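You operate a simulated robot arm through the tools that you are given. There is no shell and no other tool.

Carry out the task below with a simulated two-armed robot. There is one attempt and no reset: what you move stays moved.

## Task
Pour about 70 ml of oil into the measuring cup and put its lid on.
Fine: stand the cup in the oil drip tray first and leave it there; the jug goes back. Set down upright: measuring cup, oil jug.

It is judged by the outcome, as a careful person would: the job done as asked, and still so three seconds after it is handed in. It fails if anything else is knocked over, pushed out of place, dropped, spilled or broken. Lids that push on must go on centred and level and be pressed home; caps that screw on are set level and turned clockwise until they are tight.

## Robot
Two 7-joint arms with fingered hands on one trunk that stands fixed in place. Base frame: the origin is at the foot of the trunk, x ahead of it, y to its left, z up. Readings come in mm, degrees, newtons and seconds.
The left shoulder is at [61, 173, 1116], the right one opposite. With the tool pointing down near the work surface each hand reaches from about 400 to 800 mm from the base axis, measured 20 degrees to its own side. Payload 3.5 kg a hand.
Tool frame (each hand has its own): the origin (TCP) lies between the finger pads and is the grasp point; the fingertips stand 25 mm ahead of it; z points along the fingers, y is the line along which they close. The gripper opens to 88 mm; its body begins 29 mm behind the TCP. The gripper is a hand of 3 fingers: y runs from the thumb to the fingers, the wrist lies at [-13, -97, -162] in the tool frame, and closing takes about 1.5 s.
Orientation is that of the tool frame in the base frame, as a unit quaternion [x, y, z, w]. With the fingers straight down and the wrist toward the robot, the tool's x, y and z point along [0, 1, 0], [1, 0, 0] and [0, 0, -1] of the base frame.

## Interface
- The arms move only by the tool nudge_tool. It takes "left_plan", "right_plan" or both (then of equal length, played together; a hand with none holds still); each is a list of rows, each a list of 7 numbers: the shift along the tool's x, y, z in mm, then the turn, a rotation vector about the tool's x, y, z in degrees, then the closure, from 0 (fully open) to 1 (shut). In form: [[x, y, z, ax, ay, az, gripper], ...]. A call has 1 to 20 rows; each row shifts and turns the commanded pose from where the row before left it, along the tool's axes as they then stand. A row lasts 0.2 s, in which the tool goes at most 50 mm and 8.6 degrees; a call with a longer step from one row to the next is refused whole, and so is a gripper value outside its range. A pose out of reach is approached as far as the arm can. The call stops where the force on the tool passes 40 N (or 10 N more than at its start, if that is more) or the arm is blocked; 0.2 s more then pass. The fingers move at their own pace (about 72 mm/s each) and stop on an object; they squeeze with about 25 N. The grip force told is the motor's: it shows also when the fingers shut on nothing. Time passes only in rows, and 0.2 s behind the last, so rows that do not move let the fingers close. The reply holds the time, the measured pose of the TCP, the force on the tool along the base axes, the opening and the grip force, in the units named above and with some noise, with the torque about the TCP (base axes, N m) and any sound that the robot's microphone picked up.
- Cameras (640 x 400 px; columns grow to the right, rows downward): "scene" is now at [154.5, 60.2, 1354.5]; the picture's right is [0.63, -0.77, -0.11], its down [-0.42, -0.22, -0.88] and it looks along [0.65, 0.60, -0.46] (base axes); focal length 318 px, centre (320, 200). "left" rides on the left gripper at [-58, -85, -99] in its tool frame; the picture's right is [-0.67, -0.35, 0.66], its down [0.69, -0.63, 0.37] and it looks along [0.29, 0.69, 0.66] (tool axes); focal length 261 px, centre (320, 200). "right" rides on the right gripper at [58, -85, -99] in its tool frame; the picture's right is [-0.67, 0.35, -0.66], its down [-0.69, -0.63, 0.37] and it looks along [-0.29, 0.69, 0.66] (tool axes); focal length 261 px, centre (320, 200). There is no depth. A picture from a camera that has moved, and an enlarged one, comes with that camera's place and axes in the base frame and with its lens.
- grab_frame(camera): a new picture of that camera. No time passes.
- lift_body(by): moves the trunk up (or, below 0, down) by that many mm; the arms and the scene camera ride with it, the base frame stays. It gives what a move gives, with no picture.
- hand_shape(shape, hand): the hand has 3 fingers and takes this shape, open, in about a second: jaw (thumb against the fingers, like two jaws); tri (thumb and two fingers); tip (a fingertip pinch); poke (one finger out to press); point (the index stretched); flat (the hand flat); cup (the hand cupped); fist (a fist). The gripper value then closes the fingers along that shape, each until it touches; the sizes above hold for jaw. It gives what a move gives, with no picture.
- pan_tilt(pan, tilt): turns the head with the scene camera to pan (to the left, within 86 degrees either way) and tilt (down, from -29 to 69), counted from straight ahead of the robot (the tilt from the chest, where the trunk bows). It gives what a move gives.
- enlarge(camera, box): a new picture of the part [left, top, right, bottom] of that camera's present view, enlarged. No time passes.
- sign_off(): hands the job in; it is judged then, once.

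Places have to be worked out from the pictures, the camera data and where the tool is seen. Open the grippers and draw the arms clear of the work before you hand the job in, unless the task says otherwise.

The tools are called as name(argument=value, ...) on one line, values as JSON. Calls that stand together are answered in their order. nudge_tool: Moves the arms, as the interface text tells. Its arguments: {"type":"object","properties":{"left_plan":{"type":"array"},"right_plan":{"type":"array"}},"required":[]} The other tools are called the same way: lift_body (by) moves the trunk up or down; hand_shape (shape, hand) gives the hand a shape; pan_tilt (pan, tilt) turns the head that bears the scene camera; grab_frame (camera) takes a picture; enlarge (camera, box) takes an enlarged picture of a part of a camera's view; sign_off () hands the job in.

At the start:

```text
t: 0.0
left_tcp_pos: [293.1, 425.0, 1222.3]
left_tool_rot: [0.708, 0.706, 0.0, -0.001]
left_force: [0.0, 0.0, -0.3]
left_ft_torque: [0.01, 0.0, 0.02]
left_gripper_width: 87.6
left_gripper_force: 0.0
left_shape: jaw
right_tcp_pos: [400.1, 56.0, 1179.5]
right_tool_rot: [0.707, 0.707, -0.001, 0.0]
right_force: [0.0, -0.3, 0.1]
right_ft_torque: [0.0, -0.01, -0.06]
right_gripper_width: 87.4
right_gripper_force: 0.0
right_shape: jaw
trunk travel left (down, up): [-200.0, 255.0]
head pan, tilt (commanded): [39.7, 20.2]
```

scene: 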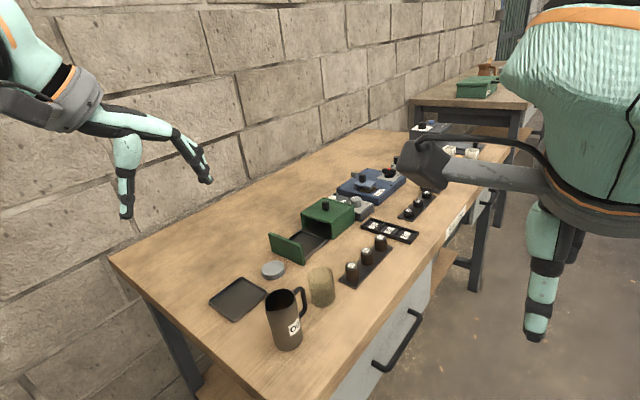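
right: 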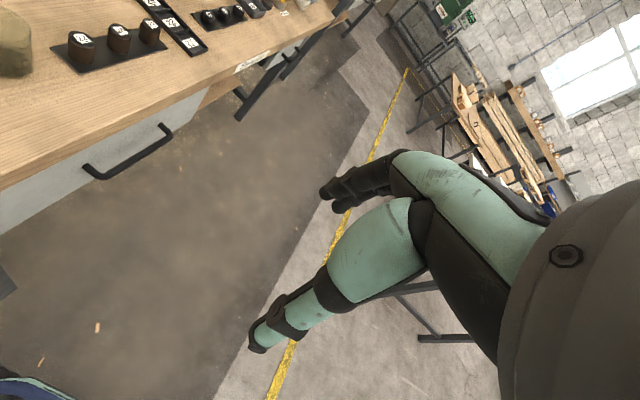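
left: 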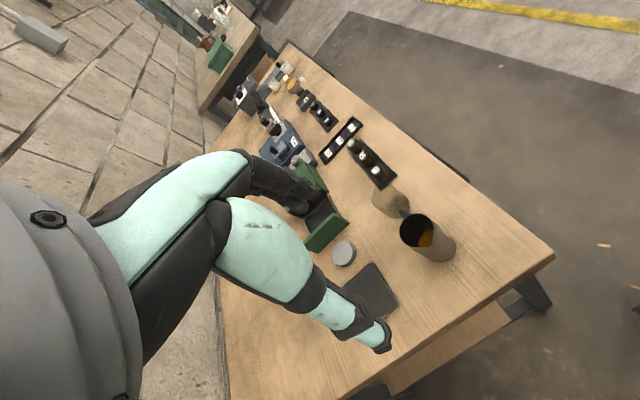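

I'll look closer at the work area: the oil jug, the cup (yellowish-beige), the dark tray and the grey lid seem to lie at the near-left end of the bench.

enlarge(camera="scene", box=[190, 230, 430, 380])

enlarge(camera="left", box=[290, 150, 530, 300])

```text
2.67 times, centred on (310, 305) of scene
camera zoom: at [154.5, 60.2, 1354.5], right [0.63, -0.77, -0.11], down [-0.42, -0.22, -0.88], along [0.65, 0.6, -0.46], focal length 847 px, centre (347, -80)
```

zoom: 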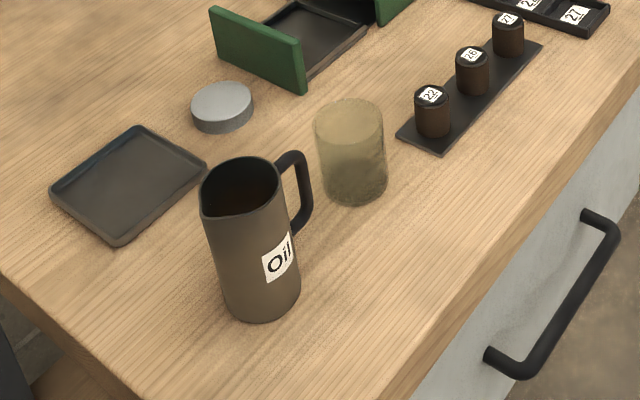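

```text
2.67 times, centred on (410, 225) of left
camera zoom: at [207.3, 368.4, 1322.8], right [-0.35, -0.67, -0.66], down [-0.63, 0.69, -0.37], along [0.7, 0.28, -0.66], focal length 695 px, centre (80, 133)
```

zoom: 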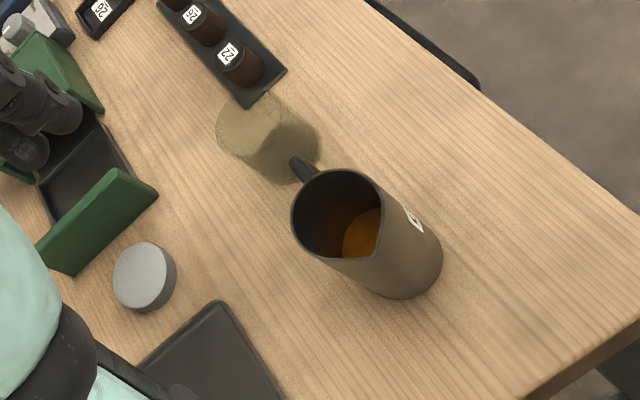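

The jug base triangulates to about (400, 420, 826), so the bench top is near z 826. I turn the head to centre the work area for better views.

pan_tilt(pan=50, tilt=38)

grab_frame(camera="scene")

```text
t: 0.8
left_tcp_pos: [293.1, 426.0, 1222.4]
left_tool_rot: [0.707, 0.707, -0.001, -0.001]
left_force: [0.6, 0.7, 0.2]
left_ft_torque: [0.03, 0.01, 0.01]
left_gripper_width: 87.7
left_gripper_force: 0.1
left_shape: jaw
right_tcp_pos: [400.0, 56.6, 1179.6]
right_tool_rot: [0.707, 0.707, -0.001, 0.0]
right_force: [0.1, 0.2, 0.5]
right_ft_torque: [0.01, 0.0, -0.01]
right_gripper_width: 87.6
right_gripper_force: 0.0
right_shape: jaw
trunk travel left (down, up): [-200.0, 255.0]
head pan, tilt (commanded): [50.0, 38.0]
```

```text
taken
camera scene: at [133.8, 66.9, 1329.6], right [0.75, -0.64, -0.13], down [-0.52, -0.47, -0.71], along [0.39, 0.6, -0.69], focal length 318 px, centre (320, 200)
```

scene: 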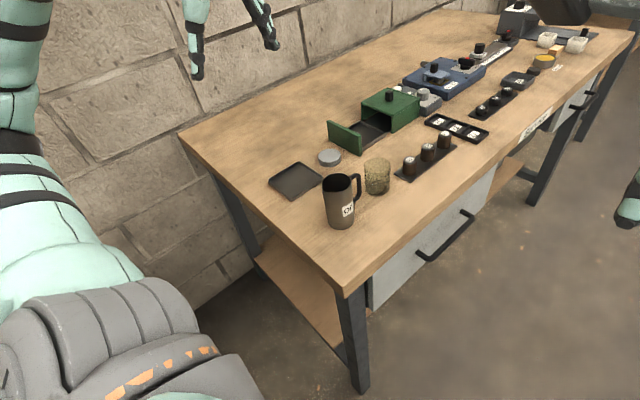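

enlarge(camera="scene", box=[250, 130, 410, 230])

enlarge(camera="scene", box=[320, 60, 560, 210])

```text
4.00 times, centred on (330, 180) of scene
camera zoom: at [133.8, 66.9, 1329.6], right [0.75, -0.64, -0.13], down [-0.52, -0.47, -0.71], along [0.39, 0.6, -0.69], focal length 1270 px, centre (280, 280)
```

zoom: 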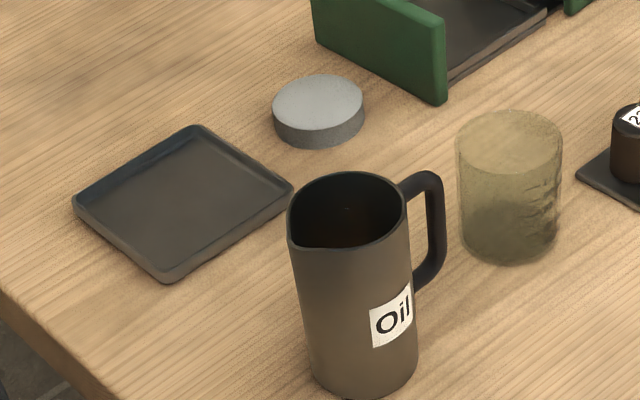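

```text
2.67 times, centred on (440, 135) of scene
camera zoom: at [133.8, 66.9, 1329.6], right [0.75, -0.64, -0.13], down [-0.52, -0.47, -0.71], along [0.39, 0.6, -0.69], focal length 847 px, centre (0, 373)
```

zoom: 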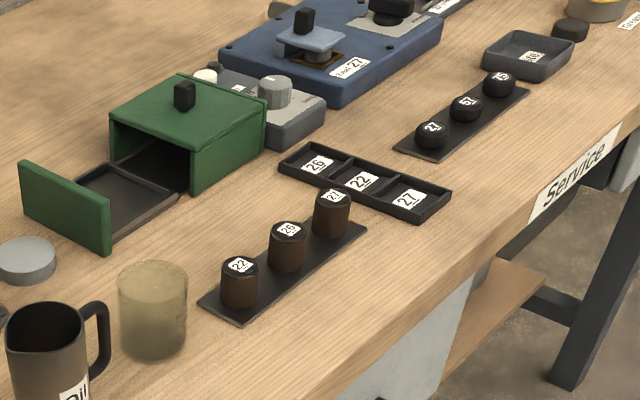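

The layout is fairly clear now: jug ≈(405,421) with its handle toward +x and spout toward −x, cup ≈(531,433) about 58 mm wide and 69 tall, lid ≈(530,594), tray ≈(423,602) about 100 mm square. I bring the left hand above the cup, still high up, so that its wrist camera sees things better and I can judge the hand's size.

nudge_tool(left_plan=[[1, 38, 20, 0, 0, 0, 0], [1, 40, 25, 0, 0, 0, 0], [1, 40, 25, 0, 0, 0, 0], [1, 40, 25, 0, 0, 0, 0], [1, 40, 25, 0, 0, 0, 0], [1, 20, 10, 0, 0, 0, 0], [0, 0, 0, 0, 0, 0, 0]])

grab_frame(camera="left")

grab_frame(camera="scene")

```text
t: 2.4
left_tcp_pos: [508.7, 431.2, 1092.8]
left_tool_rot: [0.708, 0.706, 0.001, 0.0]
left_force: [-0.4, -0.6, -0.3]
left_ft_torque: [-0.01, -0.05, -0.01]
left_gripper_width: 87.7
left_gripper_force: 0.1
left_shape: jaw
right_tcp_pos: [399.9, 59.2, 1179.6]
right_tool_rot: [0.707, 0.707, 0.0, 0.0]
right_force: [-0.3, -0.2, 0.5]
right_ft_torque: [0.0, 0.02, -0.01]
right_gripper_width: 87.8
right_gripper_force: 0.0
right_shape: jaw
trunk travel left (down, up): [-200.0, 255.0]
head pan, tilt (commanded): [50.0, 38.0]
```

```text
taken
camera left: at [423.2, 373.7, 1192.6], right [-0.35, -0.67, -0.66], down [-0.63, 0.69, -0.37], along [0.7, 0.28, -0.66], focal length 261 px, centre (320, 200)
```

left: 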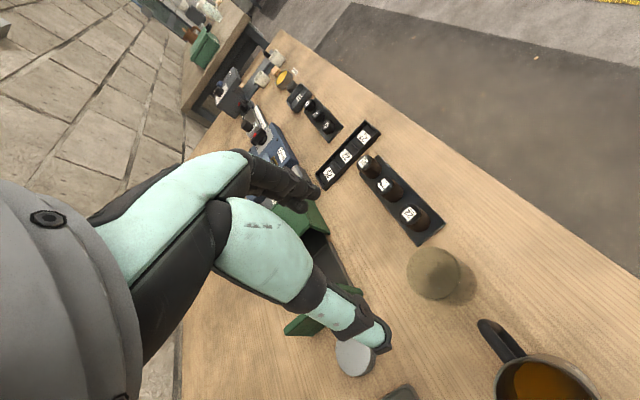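

```text
taken
camera scene: at [133.4, 67.3, 1329.6], right [0.75, -0.64, -0.13], down [-0.52, -0.47, -0.71], along [0.39, 0.6, -0.69], focal length 318 px, centre (320, 200)
```

scene: 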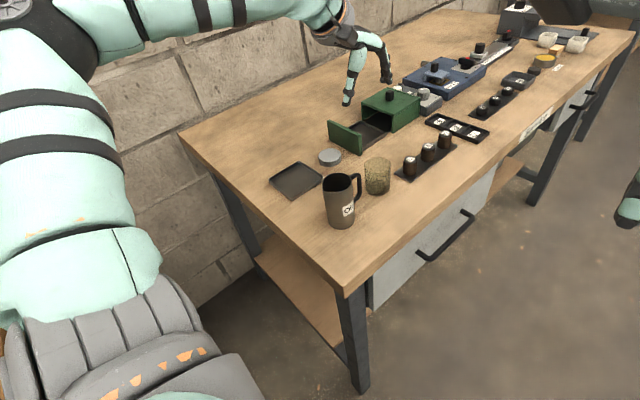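

Let me zoom on the cup, jug interior, lid and on the hand itself.

enlarge(camera="left", box=[320, 230, 600, 400])

enlarge(camera="scene", box=[250, 0, 410, 110])

enlarge(camera="scene", box=[340, 140, 420, 210])

```text
2.29 times, centred on (460, 315) of left
camera zoom: at [423.2, 373.7, 1192.6], right [-0.35, -0.67, -0.66], down [-0.63, 0.69, -0.37], along [0.7, 0.28, -0.66], focal length 596 px, centre (0, -63)
```

zoom: 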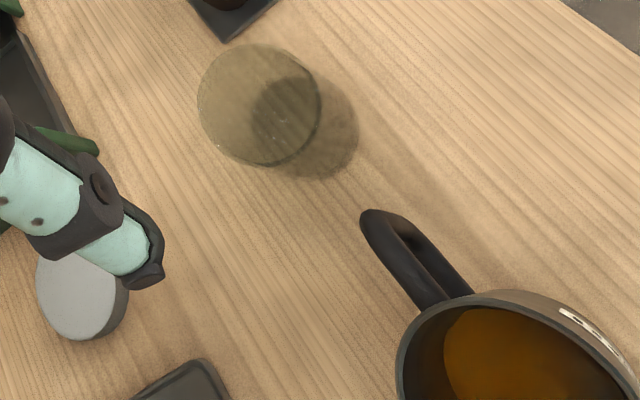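

```text
3.64 times, centred on (330, 55) of scene
camera zoom: at [133.4, 67.3, 1329.6], right [0.75, -0.64, -0.13], down [-0.52, -0.47, -0.71], along [0.39, 0.6, -0.69], focal length 1155 px, centre (284, 727)
```

zoom: 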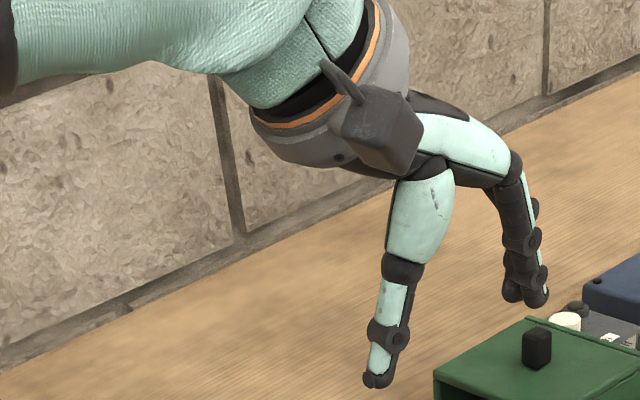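

```text
5.71 times, centred on (380, 175) of scene
camera zoom: at [133.4, 67.3, 1329.6], right [0.75, -0.64, -0.13], down [-0.52, -0.47, -0.71], along [0.39, 0.6, -0.69], focal length 1814 px, centre (-23, 343)
```

zoom: 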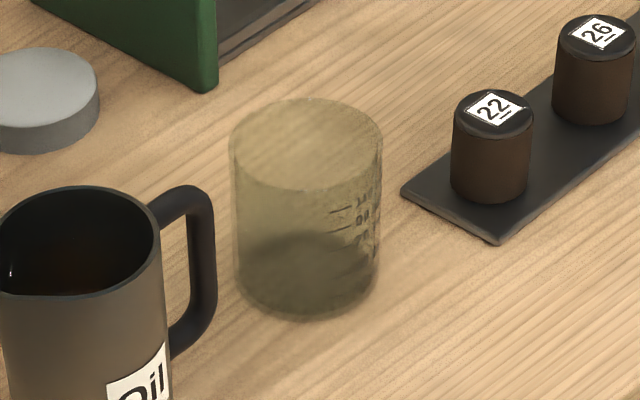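

The cup shows graduation marks and the lid looks like a plain push-on disc. I turn the left hand 45° about the vertical (clear of the jug handle) and come down above the cup to z≈1000 to refine its position.

nudge_tool(left_plan=[[-1.2, 21.3, 30, 0, 0, -7.5, 0], [0, 0, 30, 0, 0, -7.5, 0], [0, 0, 32.8, 0, 0, -7.5, 0], [0, 0, 0, 0, 0, -7.5, 0], [0, 0, 0, 0, 0, -7.5, 0], [0, 0, 0, 0, 0, -7.5, 0], [0, 0, 0, 0, 0, 0, 0]])

grab_frame(camera="left")

enlarge(camera="scene", box=[260, 60, 460, 240])

```text
t: 4.0
left_tcp_pos: [530.3, 428.8, 999.4]
left_tool_rot: [0.383, 0.924, 0.0, 0.0]
left_force: [0.0, 0.0, 0.9]
left_ft_torque: [0.02, -0.03, 0.02]
left_gripper_width: 87.8
left_gripper_force: 0.1
left_shape: jaw
right_tcp_pos: [399.6, 58.4, 1180.5]
right_tool_rot: [0.707, 0.707, 0.0, 0.0]
right_force: [-0.3, -0.1, 0.2]
right_ft_torque: [-0.05, 0.0, 0.02]
right_gripper_width: 87.6
right_gripper_force: 0.1
right_shape: jaw
trunk travel left (down, up): [-200.0, 255.0]
head pan, tilt (commanded): [50.0, 38.0]
```

```text
taken
camera left: at [512.2, 328.8, 1100.4], right [0.23, -0.72, -0.66], down [-0.93, 0.04, -0.37], along [0.29, 0.69, -0.66], focal length 261 px, centre (320, 200)
```

left: 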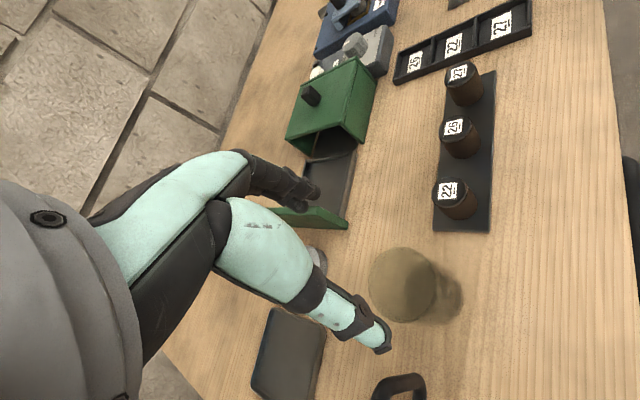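

```text
2.22 times, centred on (360, 150) of scene
camera zoom: at [133.6, 66.8, 1329.6], right [0.75, -0.64, -0.13], down [-0.52, -0.47, -0.71], along [0.39, 0.6, -0.69], focal length 706 px, centre (231, 311)
```

zoom: 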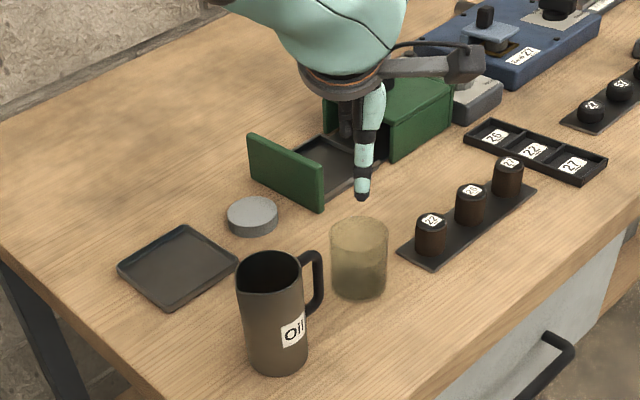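

The two left views put the cup top near (525,427,899), but the bench height is still uncertain (826–850). I zoom on well-defined corners in both cameras to pin it down.

enlarge(camera="left", box=[360, 130, 520, 330])

enlarge(camera="scene", box=[380, 110, 500, 185])

enlarge(camera="left", box=[230, 290, 430, 400])

```text
2.00 times, centred on (440, 230) of left
camera zoom: at [512.2, 328.8, 1100.4], right [0.23, -0.72, -0.66], down [-0.93, 0.04, -0.37], along [0.29, 0.69, -0.66], focal length 521 px, centre (80, 140)
```

zoom: 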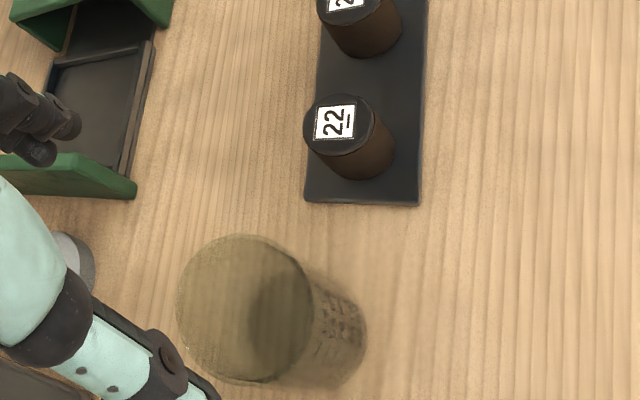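

```text
5.33 times, centred on (440, 148) of scene
camera zoom: at [133.6, 66.8, 1329.6], right [0.75, -0.64, -0.13], down [-0.52, -0.47, -0.71], along [0.39, 0.6, -0.69], focal length 1694 px, centre (-320, 480)
```

zoom: 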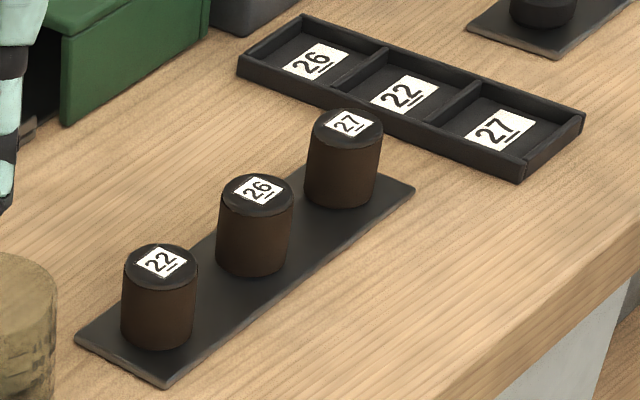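

```text
3.20 times, centred on (330, 345) of left
camera zoom: at [512.2, 328.8, 1100.4], right [0.23, -0.72, -0.66], down [-0.93, 0.04, -0.37], along [0.29, 0.69, -0.66], focal length 834 px, centre (288, -264)
```

zoom: 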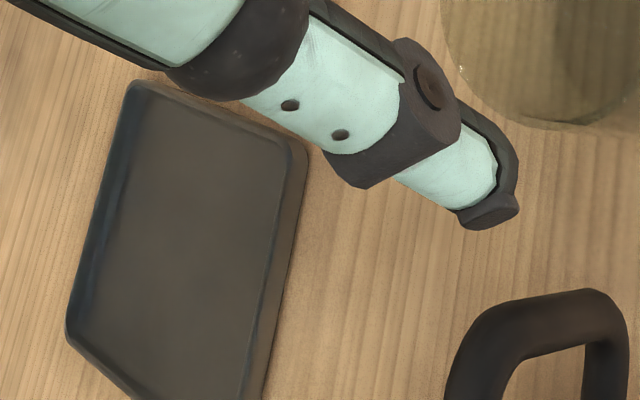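

Consistent corners give the bench top near z≈839–842; cup top centre about (524,427,901), tray centre ≈(413,588), lid ≈(518,580), jug ≈(402,417). I lower the open left hand over the cup to TCP z≈880.

nudge_tool(left_plan=[[2.8, -6.1, 20, 0, 0, 0, 0], [0, 0, 30, 0, 0, 0, 0], [0, 0, 25, 0, 0, 0, 0], [0, 0, 15, 0, 0, 0, 0], [0, 0, 0, 0, 0, 0, 0]])

grab_frame(camera="left")

enlarge(camera="scene", box=[320, 90, 440, 210])

```text
t: 5.2
left_tcp_pos: [524.3, 428.1, 910.2]
left_tool_rot: [0.383, 0.924, 0.0, 0.0]
left_force: [0.0, -0.3, -0.1]
left_ft_torque: [-0.01, 0.03, 0.0]
left_gripper_width: 87.8
left_gripper_force: 0.1
left_shape: jaw
right_tcp_pos: [399.8, 57.7, 1179.2]
right_tool_rot: [0.707, 0.707, 0.0, 0.0]
right_force: [0.4, 0.1, 0.2]
right_ft_torque: [0.01, -0.01, -0.03]
right_gripper_width: 87.5
right_gripper_force: 0.1
right_shape: jaw
trunk travel left (down, up): [-200.0, 255.0]
head pan, tilt (commanded): [50.0, 38.0]
```

```text
taken
camera left: at [505.1, 327.3, 1010.5], right [0.23, -0.72, -0.66], down [-0.93, 0.04, -0.37], along [0.29, 0.69, -0.66], focal length 261 px, centre (320, 200)
```

left: 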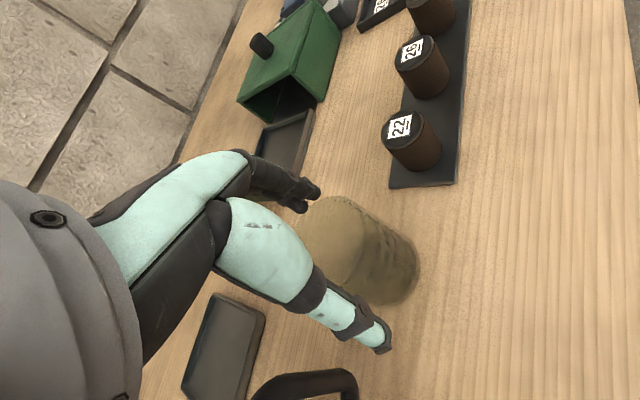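

```text
3.33 times, centred on (380, 150) of scene
camera zoom: at [133.7, 66.8, 1329.6], right [0.75, -0.64, -0.13], down [-0.52, -0.47, -0.71], along [0.39, 0.6, -0.69], focal length 1058 px, centre (120, 367)
```

zoom: 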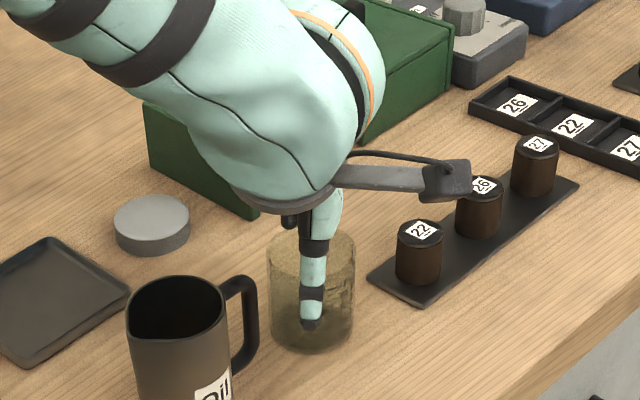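

The fingers straddle the cup evenly, so I go down another 30 mm and close on it.

nudge_tool(left_plan=[[0, 0, 15, 0, 0, 0, 0], [0, 0, 15, 0, 0, 0, 0], [0, 0, 0, 0, 0, 0, 0], [0, 0, 0, 0, 0, 0, 0.2], [0, 0, 0, 0, 0, 0, 0.3], [0, 0, 0, 0, 0, 0, 0.4], [0, 0, 0, 0, 0, 0, 0.5], [0, 0, 0, 0, 0, 0, 0.6], [0, 0, 0, 0, 0, 0, 0.8], [0, 0, 0, 0, 0, 0, 1], [0, 0, 0, 0, 0, 0, 1], [0, 0, 0, 0, 0, 0, 1]])

enlarge(camera="scene", box=[320, 90, 440, 210])

grab_frame(camera="left")

```text
t: 7.8
left_tcp_pos: [525.4, 428.5, 880.0]
left_tool_rot: [0.384, 0.923, 0.0, 0.001]
left_force: [0.7, -0.2, 0.9]
left_ft_torque: [0.08, 0.01, -0.04]
left_gripper_width: 44.9
left_gripper_force: 25.0
left_shape: jaw
right_tcp_pos: [400.5, 55.9, 1181.1]
right_tool_rot: [0.707, 0.707, 0.0, 0.0]
right_force: [-0.2, 0.3, 0.0]
right_ft_torque: [0.02, -0.01, -0.01]
right_gripper_width: 87.5
right_gripper_force: 0.1
right_shape: jaw
trunk travel left (down, up): [-200.0, 255.0]
head pan, tilt (commanded): [50.0, 38.0]
```

```text
3.33 times, centred on (380, 150) of scene
camera zoom: at [133.6, 66.7, 1329.6], right [0.75, -0.64, -0.13], down [-0.52, -0.47, -0.71], along [0.39, 0.6, -0.69], focal length 1058 px, centre (120, 367)
```

zoom: 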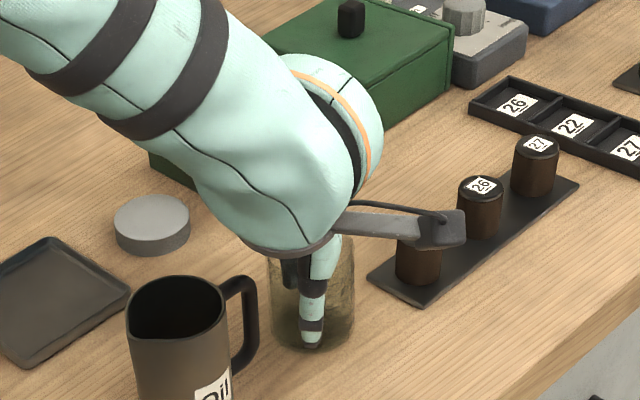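

```text
taken
camera left: at [506.0, 328.1, 979.8], right [0.23, -0.72, -0.66], down [-0.93, 0.04, -0.37], along [0.29, 0.69, -0.66], focal length 261 px, centre (320, 200)
```

left: 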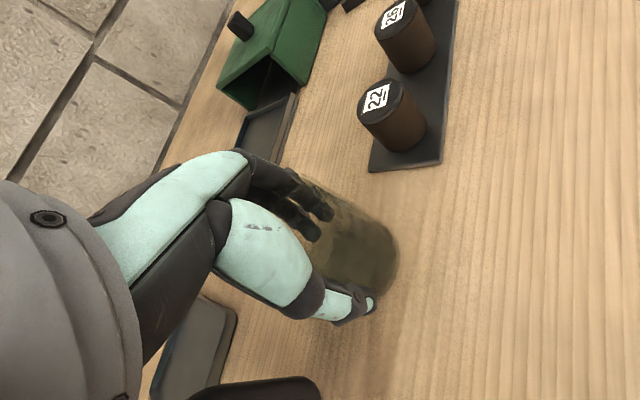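

Grip holds at 25 N with a reading of 44.9 mm. I zoom on the wrist view to check how the fingers hold the cup.

enlarge(camera="left", box=[230, 140, 430, 340])

enlarge(camera="scene", box=[360, 150, 410, 200])

```text
2.00 times, centred on (330, 240) of left
camera zoom: at [506.0, 328.1, 979.8], right [0.23, -0.72, -0.66], down [-0.93, 0.04, -0.37], along [0.29, 0.69, -0.66], focal length 521 px, centre (300, 120)
```

zoom: 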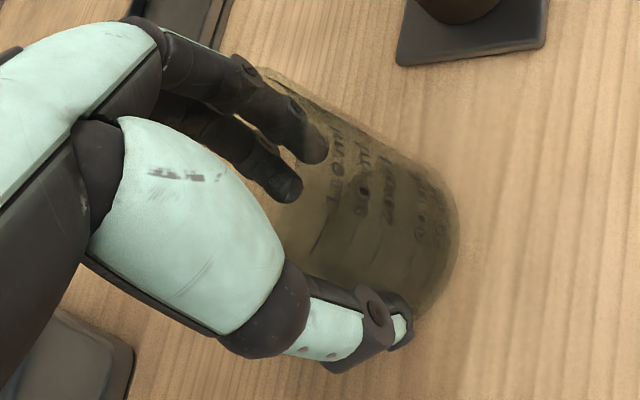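

```text
8.00 times, centred on (385, 175) of scene
camera zoom: at [133.6, 66.7, 1329.6], right [0.75, -0.64, -0.13], down [-0.52, -0.47, -0.71], along [0.39, 0.6, -0.69], focal length 2540 px, centre (-200, 400)
```

zoom: 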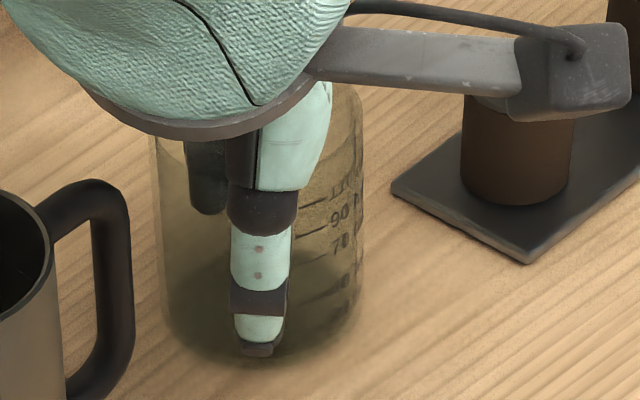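

The marks read 110/90/70/…; the thumb and the two fingers are outside the cup. I lift it 40 mm slowly and check that it comes along level.

nudge_tool(left_plan=[[0, 0, -5, 0, 0, 0, 1], [0, 0, -10, 0, 0, 0, 1], [0, 0, -15, 0, 0, 0, 1], [0, 0, -10, 0, 0, 0, 1], [0, 0, 0, 0, 0, 0, 1]])

enlarge(camera="scene", box=[300, 90, 440, 210])

grab_frame(camera="left")

```text
t: 9.0
left_tcp_pos: [528.9, 429.2, 920.5]
left_tool_rot: [0.383, 0.924, 0.0, -0.001]
left_force: [-0.5, -0.2, -0.6]
left_ft_torque: [0.0, -0.02, -0.01]
left_gripper_width: 44.6
left_gripper_force: 24.9
left_shape: jaw
right_tcp_pos: [400.4, 57.2, 1179.3]
right_tool_rot: [0.707, 0.707, -0.001, 0.0]
right_force: [-0.3, 0.0, 0.2]
right_ft_torque: [0.0, 0.01, 0.01]
right_gripper_width: 87.9
right_gripper_force: 0.1
right_shape: jaw
trunk travel left (down, up): [-200.0, 255.0]
head pan, tilt (commanded): [50.0, 38.0]
```

```text
3.33 times, centred on (370, 150) of scene
camera zoom: at [134.0, 67.0, 1329.5], right [0.75, -0.64, -0.13], down [-0.53, -0.47, -0.71], along [0.39, 0.6, -0.69], focal length 1058 px, centre (153, 367)
```

zoom: 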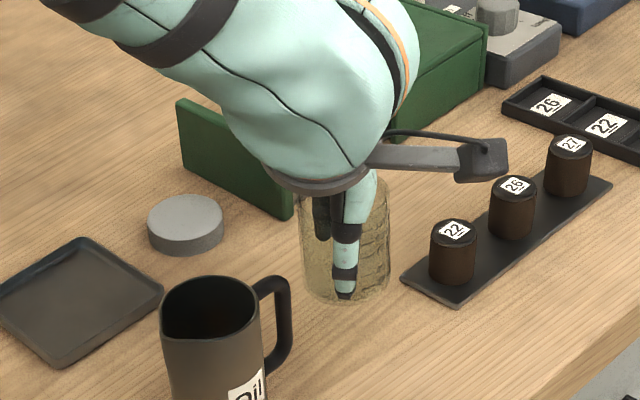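

```text
taken
camera left: at [507.3, 328.7, 1020.3], right [0.23, -0.72, -0.66], down [-0.93, 0.04, -0.37], along [0.29, 0.69, -0.66], focal length 261 px, centre (320, 200)
```

left: 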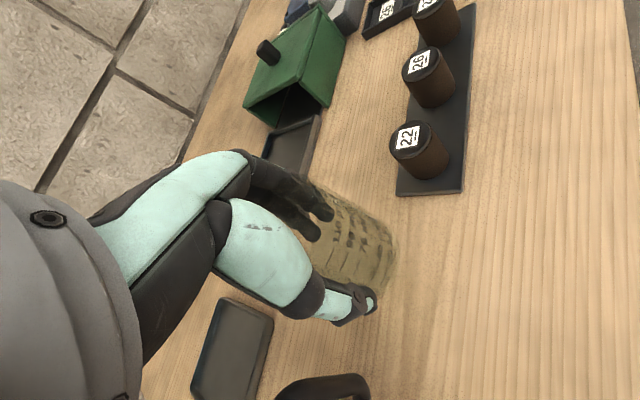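

The cup lifted cleanly and stays level. I raise it a bit more and carry it over the tray centre (≈413,588), then turn the hand back 45° so the marks face the robot.

nudge_tool(left_plan=[[0, 0, -30, 0, 0, 0, 1], [20, 3, 0, 0, 0, 0, 1], [40, 6, 0, 0, 0, 0, 1], [40, 6, 0, 0, 0, 0, 1], [40, 6, 0, 0, 0, 0, 1], [35, 6, 0, 0, 0, 0, 1], [18.4, 3, 0, 0, 0, 0, 1], [0, 0, 0, 0, 0, 7.5, 1], [0, 0, 0, 0, 0, 7.5, 1], [0, 0, 0, 0, 0, 7.5, 1], [0, 0, 0, 0, 0, 7.5, 1], [0, 0, 0, 0, 0, 7.5, 1], [0, 0, 0, 0, 0, 7.5, 1], [0, 0, 0, 0, 0, 0, 1]])

grab_frame(camera="left")

enlarge(camera="scene", box=[220, 90, 400, 240])

```text
t: 12.0
left_tcp_pos: [410.6, 585.1, 950.2]
left_tool_rot: [0.709, 0.705, 0.0, 0.0]
left_force: [0.1, -0.1, -0.9]
left_ft_torque: [0.03, 0.01, 0.01]
left_gripper_width: 44.4
left_gripper_force: 24.8
left_shape: jaw
right_tcp_pos: [401.0, 57.3, 1180.6]
right_tool_rot: [0.707, 0.707, -0.001, 0.0]
right_force: [-0.1, -0.7, -0.3]
right_ft_torque: [0.0, 0.0, 0.01]
right_gripper_width: 87.6
right_gripper_force: 0.1
right_shape: jaw
trunk travel left (down, up): [-200.0, 255.0]
head pan, tilt (commanded): [50.0, 38.0]
```

```text
taken
camera left: at [325.1, 529.2, 1050.1], right [-0.35, -0.67, -0.66], down [-0.63, 0.69, -0.37], along [0.7, 0.28, -0.66], focal length 261 px, centre (320, 200)
```

left: 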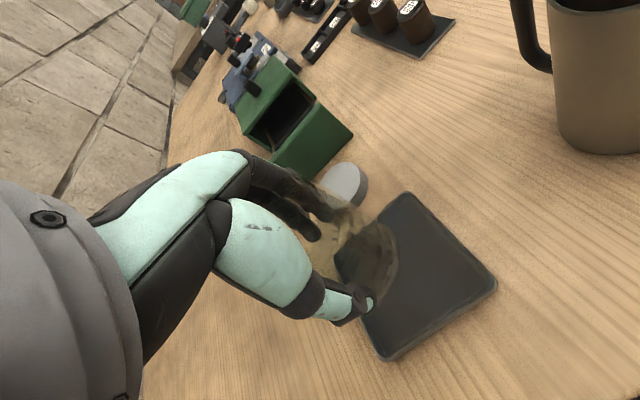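

```text
2.67 times, centred on (310, 165) of scene
camera zoom: at [133.8, 66.8, 1329.5], right [0.75, -0.64, -0.13], down [-0.52, -0.47, -0.71], along [0.39, 0.6, -0.69], focal length 847 px, centre (347, 293)
```

zoom: 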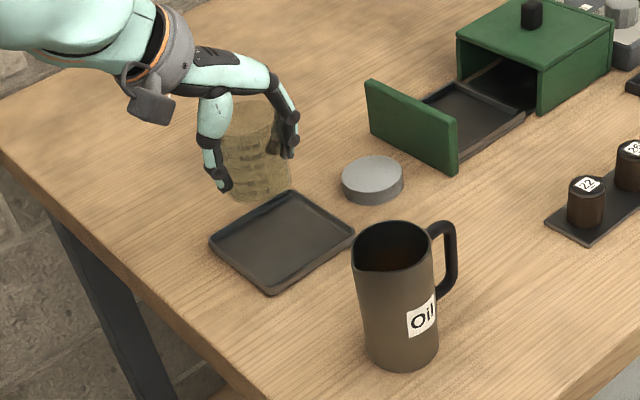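

The cup hangs over the tray with its marks facing the robot. Tray centre refined to ≈(415,588); I shift the few millimetres and lower to about 8 mm above the tray floor.

nudge_tool(left_plan=[[3, 4.5, 10, 0, 0, 0, 1], [0, 0, 20, 0, 0, 0, 1], [0, 0, 18, 0, 0, 0, 1], [0, 0, 10, 0, 0, 0, 1], [0, 0, 0, 0, 0, 0, 1]])

grab_frame(camera="left")

enlarge(camera="scene", box=[240, 120, 360, 220])

```text
t: 13.2
left_tcp_pos: [413.4, 588.8, 892.6]
left_tool_rot: [0.708, 0.706, 0.001, 0.0]
left_force: [0.4, -0.2, -1.1]
left_ft_torque: [-0.01, -0.02, 0.01]
left_gripper_width: 44.4
left_gripper_force: 25.1
left_shape: jaw
right_tcp_pos: [400.3, 57.2, 1180.9]
right_tool_rot: [0.707, 0.707, 0.0, 0.0]
right_force: [0.9, -0.5, 0.4]
right_ft_torque: [0.02, -0.01, 0.02]
right_gripper_width: 87.7
right_gripper_force: 0.1
right_shape: jaw
trunk travel left (down, up): [-200.0, 255.0]
head pan, tilt (commanded): [50.0, 38.0]
```

```text
taken
camera left: at [328.6, 531.7, 992.4], right [-0.35, -0.67, -0.66], down [-0.63, 0.69, -0.37], along [0.7, 0.28, -0.66], focal length 261 px, centre (320, 200)
```

left: 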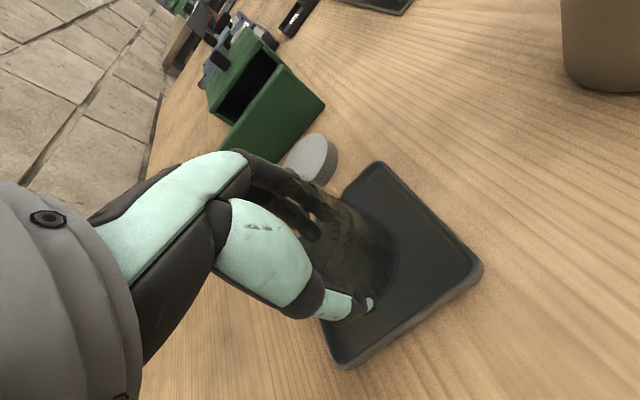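

```text
4.00 times, centred on (300, 170) of scene
camera zoom: at [133.7, 66.9, 1329.6], right [0.75, -0.64, -0.13], down [-0.52, -0.47, -0.71], along [0.39, 0.6, -0.69], focal length 1270 px, centre (400, 320)
```

zoom: 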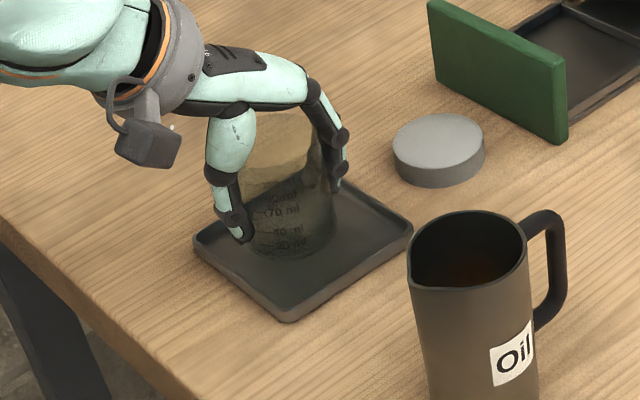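

Cup is above the tray centre within a few mm. I trim the position and lower gently, watching for contact force.

nudge_tool(left_plan=[[-1.5, 2.5, 3, 0, 0, 0, 1], [0, 0, 2, 0, 0, 0, 1], [0, 0, 0, 0, 0, 0, 1]])

nudge_tool(left_plan=[[0, 0, 1.5, 0, 0, 0, 1], [0, 0, 0, 0, 0, 0, 1]])

```text
t: 14.0
left_tcp_pos: [418.0, 588.0, 887.5]
left_tool_rot: [0.707, 0.707, 0.0, 0.0]
left_force: [0.3, 0.1, -0.9]
left_ft_torque: [-0.04, -0.02, 0.01]
left_gripper_width: 44.3
left_gripper_force: 24.7
left_shape: jaw
right_tcp_pos: [400.6, 57.6, 1180.6]
right_tool_rot: [0.707, 0.707, -0.001, -0.001]
right_force: [0.2, 0.5, -1.2]
right_ft_torque: [0.01, 0.01, -0.01]
right_gripper_width: 87.6
right_gripper_force: 0.1
right_shape: jaw
trunk travel left (down, up): [-200.0, 255.0]
head pan, tilt (commanded): [50.0, 38.0]
```

```text
t: 14.6
left_tcp_pos: [418.3, 587.3, 885.2]
left_tool_rot: [0.708, 0.707, -0.001, 0.001]
left_force: [0.0, -1.1, -0.6]
left_ft_torque: [0.02, 0.0, 0.0]
left_gripper_width: 44.7
left_gripper_force: 25.3
left_shape: jaw
right_tcp_pos: [400.0, 58.6, 1181.0]
right_tool_rot: [0.707, 0.707, 0.0, 0.0]
right_force: [0.0, -0.4, 0.2]
right_ft_torque: [0.0, -0.01, 0.02]
right_gripper_width: 87.9
right_gripper_force: 0.0
right_shape: jaw
trunk travel left (down, up): [-200.0, 255.0]
head pan, tilt (commanded): [50.0, 38.0]
```

No clear contact yet at TCP z≈885; I keep lowering in 1.5 mm steps.

nudge_tool(left_plan=[[0, 0, 1.5, 0, 0, 0, 1], [0, 0, 0, 0, 0, 0, 1]])

nudge_tool(left_plan=[[0, 0, 1.5, 0, 0, 0, 1], [0, 0, 0, 0, 0, 0, 1]])

enlarge(camera="scene", box=[260, 130, 340, 200])

```text
t: 15.2
left_tcp_pos: [417.6, 587.8, 884.1]
left_tool_rot: [0.708, 0.706, 0.0, 0.0]
left_force: [0.4, 0.2, 0.6]
left_ft_torque: [0.01, -0.03, 0.04]
left_gripper_width: 44.4
left_gripper_force: 24.4
left_shape: jaw
right_tcp_pos: [399.5, 57.5, 1180.7]
right_tool_rot: [0.707, 0.707, -0.001, 0.0]
right_force: [0.0, 0.4, 0.0]
right_ft_torque: [0.02, 0.01, 0.01]
right_gripper_width: 87.5
right_gripper_force: 0.0
right_shape: jaw
trunk travel left (down, up): [-200.0, 255.0]
head pan, tilt (commanded): [50.0, 38.0]
```

```text
t: 15.8
left_tcp_pos: [417.9, 586.7, 883.7]
left_tool_rot: [0.708, 0.706, 0.001, 0.001]
left_force: [1.1, 0.4, 6.9]
left_ft_torque: [0.05, -0.18, 0.03]
left_gripper_width: 44.3
left_gripper_force: 24.6
left_shape: jaw
right_tcp_pos: [399.0, 56.8, 1180.5]
right_tool_rot: [0.707, 0.707, 0.001, 0.0]
right_force: [-0.1, -0.6, -0.4]
right_ft_torque: [-0.01, -0.02, -0.01]
right_gripper_width: 87.6
right_gripper_force: 0.0
right_shape: jaw
trunk travel left (down, up): [-200.0, 255.0]
head pan, tilt (commanded): [50.0, 38.0]
```

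```text
5.71 times, centred on (300, 165) of scene
camera zoom: at [133.0, 66.0, 1329.8], right [0.75, -0.64, -0.13], down [-0.52, -0.47, -0.71], along [0.39, 0.6, -0.69], focal length 1814 px, centre (434, 400)
```

zoom: 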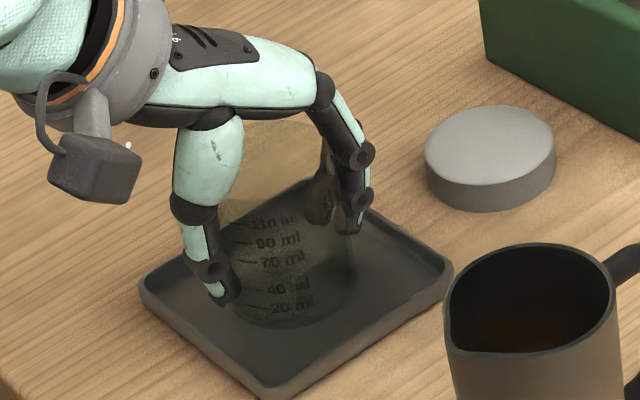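

The cup touched the tray floor (6.9 N at z≈884). I ease off slightly, open the fingers and rise straight up.

nudge_tool(left_plan=[[0, 0, -0.8, 0, 0, 0, 1], [0, 0, 0, 0, 0, 0, 0.45], [0, 0, 0, 0, 0, 0, 0.3], [0, 0, 0, 0, 0, 0, 0.15], [0, 0, 0, 0, 0, 0, 0], [0, 0, 0, 0, 0, 0, 0], [0, 0, 0, 0, 0, 0, 0]])

nudge_tool(left_plan=[[0, 0, -10, 0, 0, 0, 0], [0, 0, -20, 0, 0, 0, 0], [0, 0, -30, 0, 0, 0, 0], [0, 0, -40, 0, 0, 0, 0], [0, 0, 0, 0, 0, 0, 0]])

enlarge(camera="scene", box=[230, 110, 390, 230])

grab_frame(camera="left")

```text
t: 17.4
left_tcp_pos: [418.6, 586.3, 883.3]
left_tool_rot: [0.708, 0.707, 0.0, 0.0]
left_force: [0.1, -0.2, -0.7]
left_ft_torque: [-0.01, 0.0, 0.0]
left_gripper_width: 87.8
left_gripper_force: 0.1
left_shape: jaw
right_tcp_pos: [400.4, 57.7, 1180.6]
right_tool_rot: [0.707, 0.707, -0.001, 0.0]
right_force: [-0.1, -0.6, -0.4]
right_ft_torque: [0.01, -0.01, -0.02]
right_gripper_width: 87.8
right_gripper_force: 0.1
right_shape: jaw
trunk travel left (down, up): [-200.0, 255.0]
head pan, tilt (commanded): [50.0, 38.0]
```

```text
t: 18.6
left_tcp_pos: [417.7, 589.4, 984.4]
left_tool_rot: [0.707, 0.707, 0.0, 0.0]
left_force: [0.1, -1.5, 1.0]
left_ft_torque: [0.01, -0.02, -0.02]
left_gripper_width: 87.8
left_gripper_force: 0.1
left_shape: jaw
right_tcp_pos: [400.4, 57.7, 1178.9]
right_tool_rot: [0.707, 0.707, -0.001, -0.001]
right_force: [0.7, 0.6, 0.1]
right_ft_torque: [0.0, 0.02, -0.02]
right_gripper_width: 87.6
right_gripper_force: 0.0
right_shape: jaw
trunk travel left (down, up): [-200.0, 255.0]
head pan, tilt (commanded): [50.0, 38.0]
```

```text
3.33 times, centred on (310, 170) of scene
camera zoom: at [134.1, 67.4, 1329.4], right [0.75, -0.64, -0.13], down [-0.53, -0.47, -0.71], along [0.39, 0.6, -0.69], focal length 1058 px, centre (353, 300)
```

zoom: 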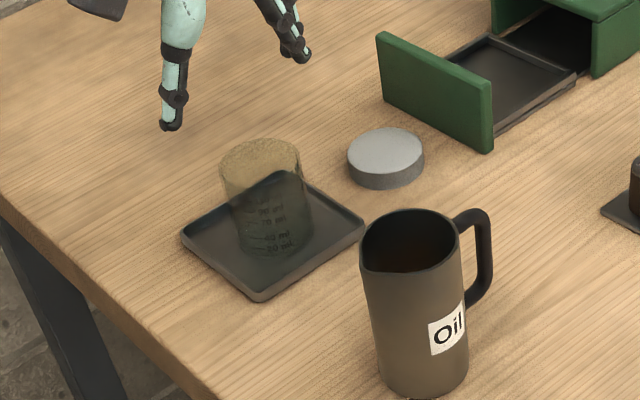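

```text
taken
camera left: at [332.5, 531.8, 1085.5], right [-0.35, -0.67, -0.66], down [-0.63, 0.69, -0.37], along [0.69, 0.28, -0.66], focal length 261 px, centre (320, 200)
```

left: 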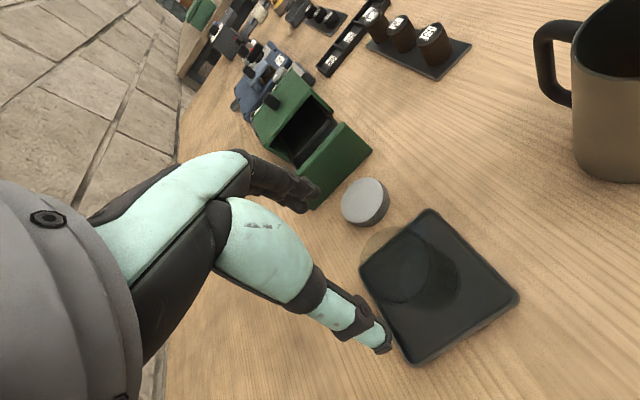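

The cup stands in the tray with its marks readable. Next the jug: I move the left hand back over free space near the bench edge and start pitching it toward fingers-forward, to see which wrist roll is comfortable for holding and pouring.

nudge_tool(left_plan=[[0, 0, -45, 0, 0, 0, 0], [-30, -30, -15, 0, 0, 0, 0], [-30, -30, -10, 0, 0, 0, 0], [-20, -35, 0, -8, 0, 0, 0], [0, 0, 0, -8.2, 0, 0, 0], [0, 0, 0, -8.2, 0, 0, 0], [0, 0, 0, -8.2, 0, 0, 0], [0, 0, 0, -8.2, 0, 0, 0], [0, 0, 0, -8.2, 0, 0, 0], [0, 0, 0, -8.2, 0, 0, 0], [0, 0, 0, -8.2, 0, 0, 0], [0, 0, 0, -8.2, 0, 0, 0], [0, 0, 0, -8.2, 0, 0, 0], [0, 0, 0, -8.2, 0, 0, 0], [0, 0, 0, 0, 0, 0, 0]])

grab_frame(camera="scene")

```text
t: 21.8
left_tcp_pos: [363.1, 517.7, 1034.4]
left_tool_rot: [0.501, 0.499, 0.499, 0.501]
left_force: [0.1, -0.2, -0.7]
left_ft_torque: [0.0, -0.01, -0.01]
left_gripper_width: 87.9
left_gripper_force: 0.1
left_shape: jaw
left hand out of reach, approached as far as the arm can: row 4, 6, 7, 8
right_tcp_pos: [399.3, 56.3, 1180.2]
right_tool_rot: [0.707, 0.707, 0.0, 0.0]
right_force: [0.4, -0.2, -0.1]
right_ft_torque: [0.04, 0.02, -0.02]
right_gripper_width: 87.5
right_gripper_force: 0.1
right_shape: jaw
trunk travel left (down, up): [-200.0, 255.0]
head pan, tilt (commanded): [50.0, 38.0]
```

```text
taken
camera scene: at [132.8, 66.8, 1329.7], right [0.75, -0.64, -0.13], down [-0.52, -0.47, -0.71], along [0.39, 0.6, -0.69], focal length 318 px, centre (320, 200)
```

scene: 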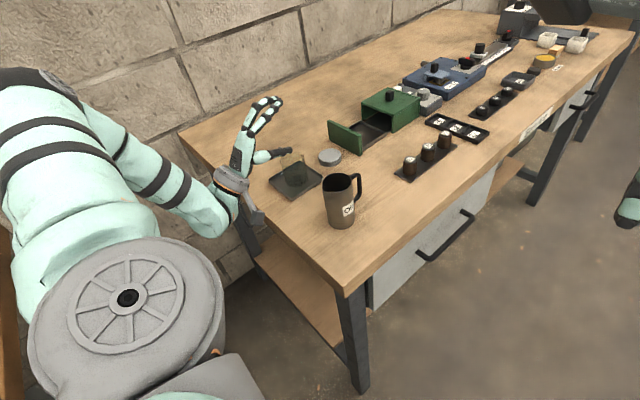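

Fingers-forward works here. I test the roll toward thumb-right (−90° about the tool axis) in free space.

nudge_tool(left_plan=[[0, 0, 0, 0, 0, -8.2, 0], [0, 0, 0, 0, 0, -8.2, 0], [0, 0, 0, 0, 0, -8.2, 0], [0, 0, 0, 0, 0, -8.2, 0], [0, 0, 0, 0, 0, -8.2, 0], [0, 0, 0, 0, 0, -8.2, 0], [0, 0, 0, 0, 0, -8.2, 0], [0, 0, 0, 0, 0, -8.2, 0], [0, 0, 0, 0, 0, -8.2, 0], [0, 0, 0, 0, 0, -8.2, 0], [0, 0, 0, 0, 0, -8, 0], [0, 0, 0, 0, 0, 0, 0]])

grab_frame(camera="scene")

```text
t: 24.4
left_tcp_pos: [365.2, 518.9, 1035.4]
left_tool_rot: [0.0, 0.708, -0.002, 0.707]
left_force: [-0.4, 0.2, -0.2]
left_ft_torque: [-0.01, 0.0, 0.02]
left_gripper_width: 88.2
left_gripper_force: 0.0
left_shape: jaw
right_tcp_pos: [399.6, 57.7, 1180.1]
right_tool_rot: [0.707, 0.707, -0.001, -0.002]
right_force: [-1.5, 0.4, 0.4]
right_ft_torque: [0.01, 0.01, 0.0]
right_gripper_width: 87.8
right_gripper_force: 0.1
right_shape: jaw
trunk travel left (down, up): [-200.0, 255.0]
head pan, tilt (commanded): [50.0, 38.0]
```

```text
taken
camera scene: at [133.8, 67.1, 1329.5], right [0.75, -0.64, -0.13], down [-0.52, -0.47, -0.71], along [0.39, 0.6, -0.69], focal length 318 px, centre (320, 200)
```

scene: 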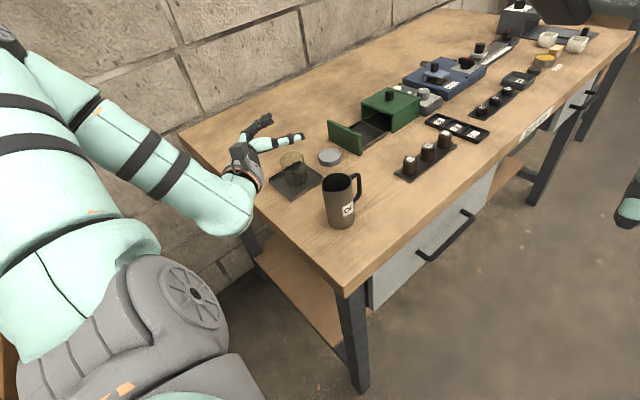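

That roll is reached without trouble. I continue rolling by another −75°, as the pour would need.

nudge_tool(left_plan=[[0, 0, 0, 0, 0, -8.4, 0], [0, 0, 0, 0, 0, -8.4, 0], [0, 0, 0, 0, 0, -8.4, 0], [0, 0, 0, 0, 0, -8.4, 0], [0, 0, 0, 0, 0, -8.4, 0], [0, 0, 0, 0, 0, -8.4, 0], [0, 0, 0, 0, 0, -8.4, 0], [0, 0, 0, 0, 0, -8.4, 0], [0, 0, 0, 0, 0, -8.4, 0], [0, 0, 0, 0, 0, 0, 0]])

grab_frame(camera="scene")

```text
t: 26.6
left_tcp_pos: [364.5, 518.9, 1034.6]
left_tool_rot: [-0.433, 0.559, -0.434, 0.559]
left_force: [0.3, 0.7, 0.3]
left_ft_torque: [0.01, 0.03, -0.01]
left_gripper_width: 87.7
left_gripper_force: 0.1
left_shape: jaw
right_tcp_pos: [400.1, 57.5, 1179.3]
right_tool_rot: [0.707, 0.707, 0.0, -0.001]
right_force: [-0.3, 0.3, -0.5]
right_ft_torque: [-0.01, 0.02, -0.01]
right_gripper_width: 87.5
right_gripper_force: 0.0
right_shape: jaw
trunk travel left (down, up): [-200.0, 255.0]
head pan, tilt (commanded): [50.0, 38.0]
```

```text
taken
camera scene: at [134.0, 66.7, 1329.5], right [0.75, -0.64, -0.13], down [-0.53, -0.47, -0.71], along [0.39, 0.6, -0.69], focal length 318 px, centre (320, 200)
```

scene: 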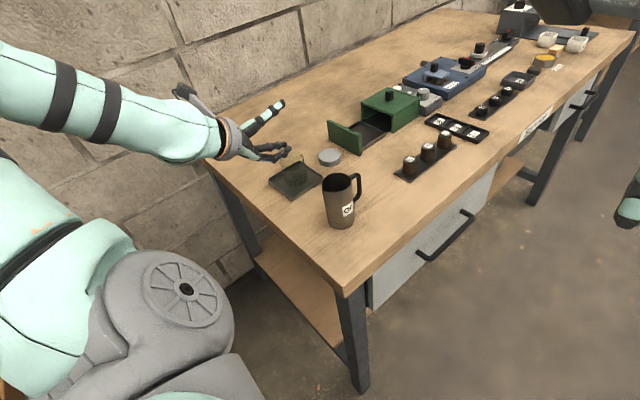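

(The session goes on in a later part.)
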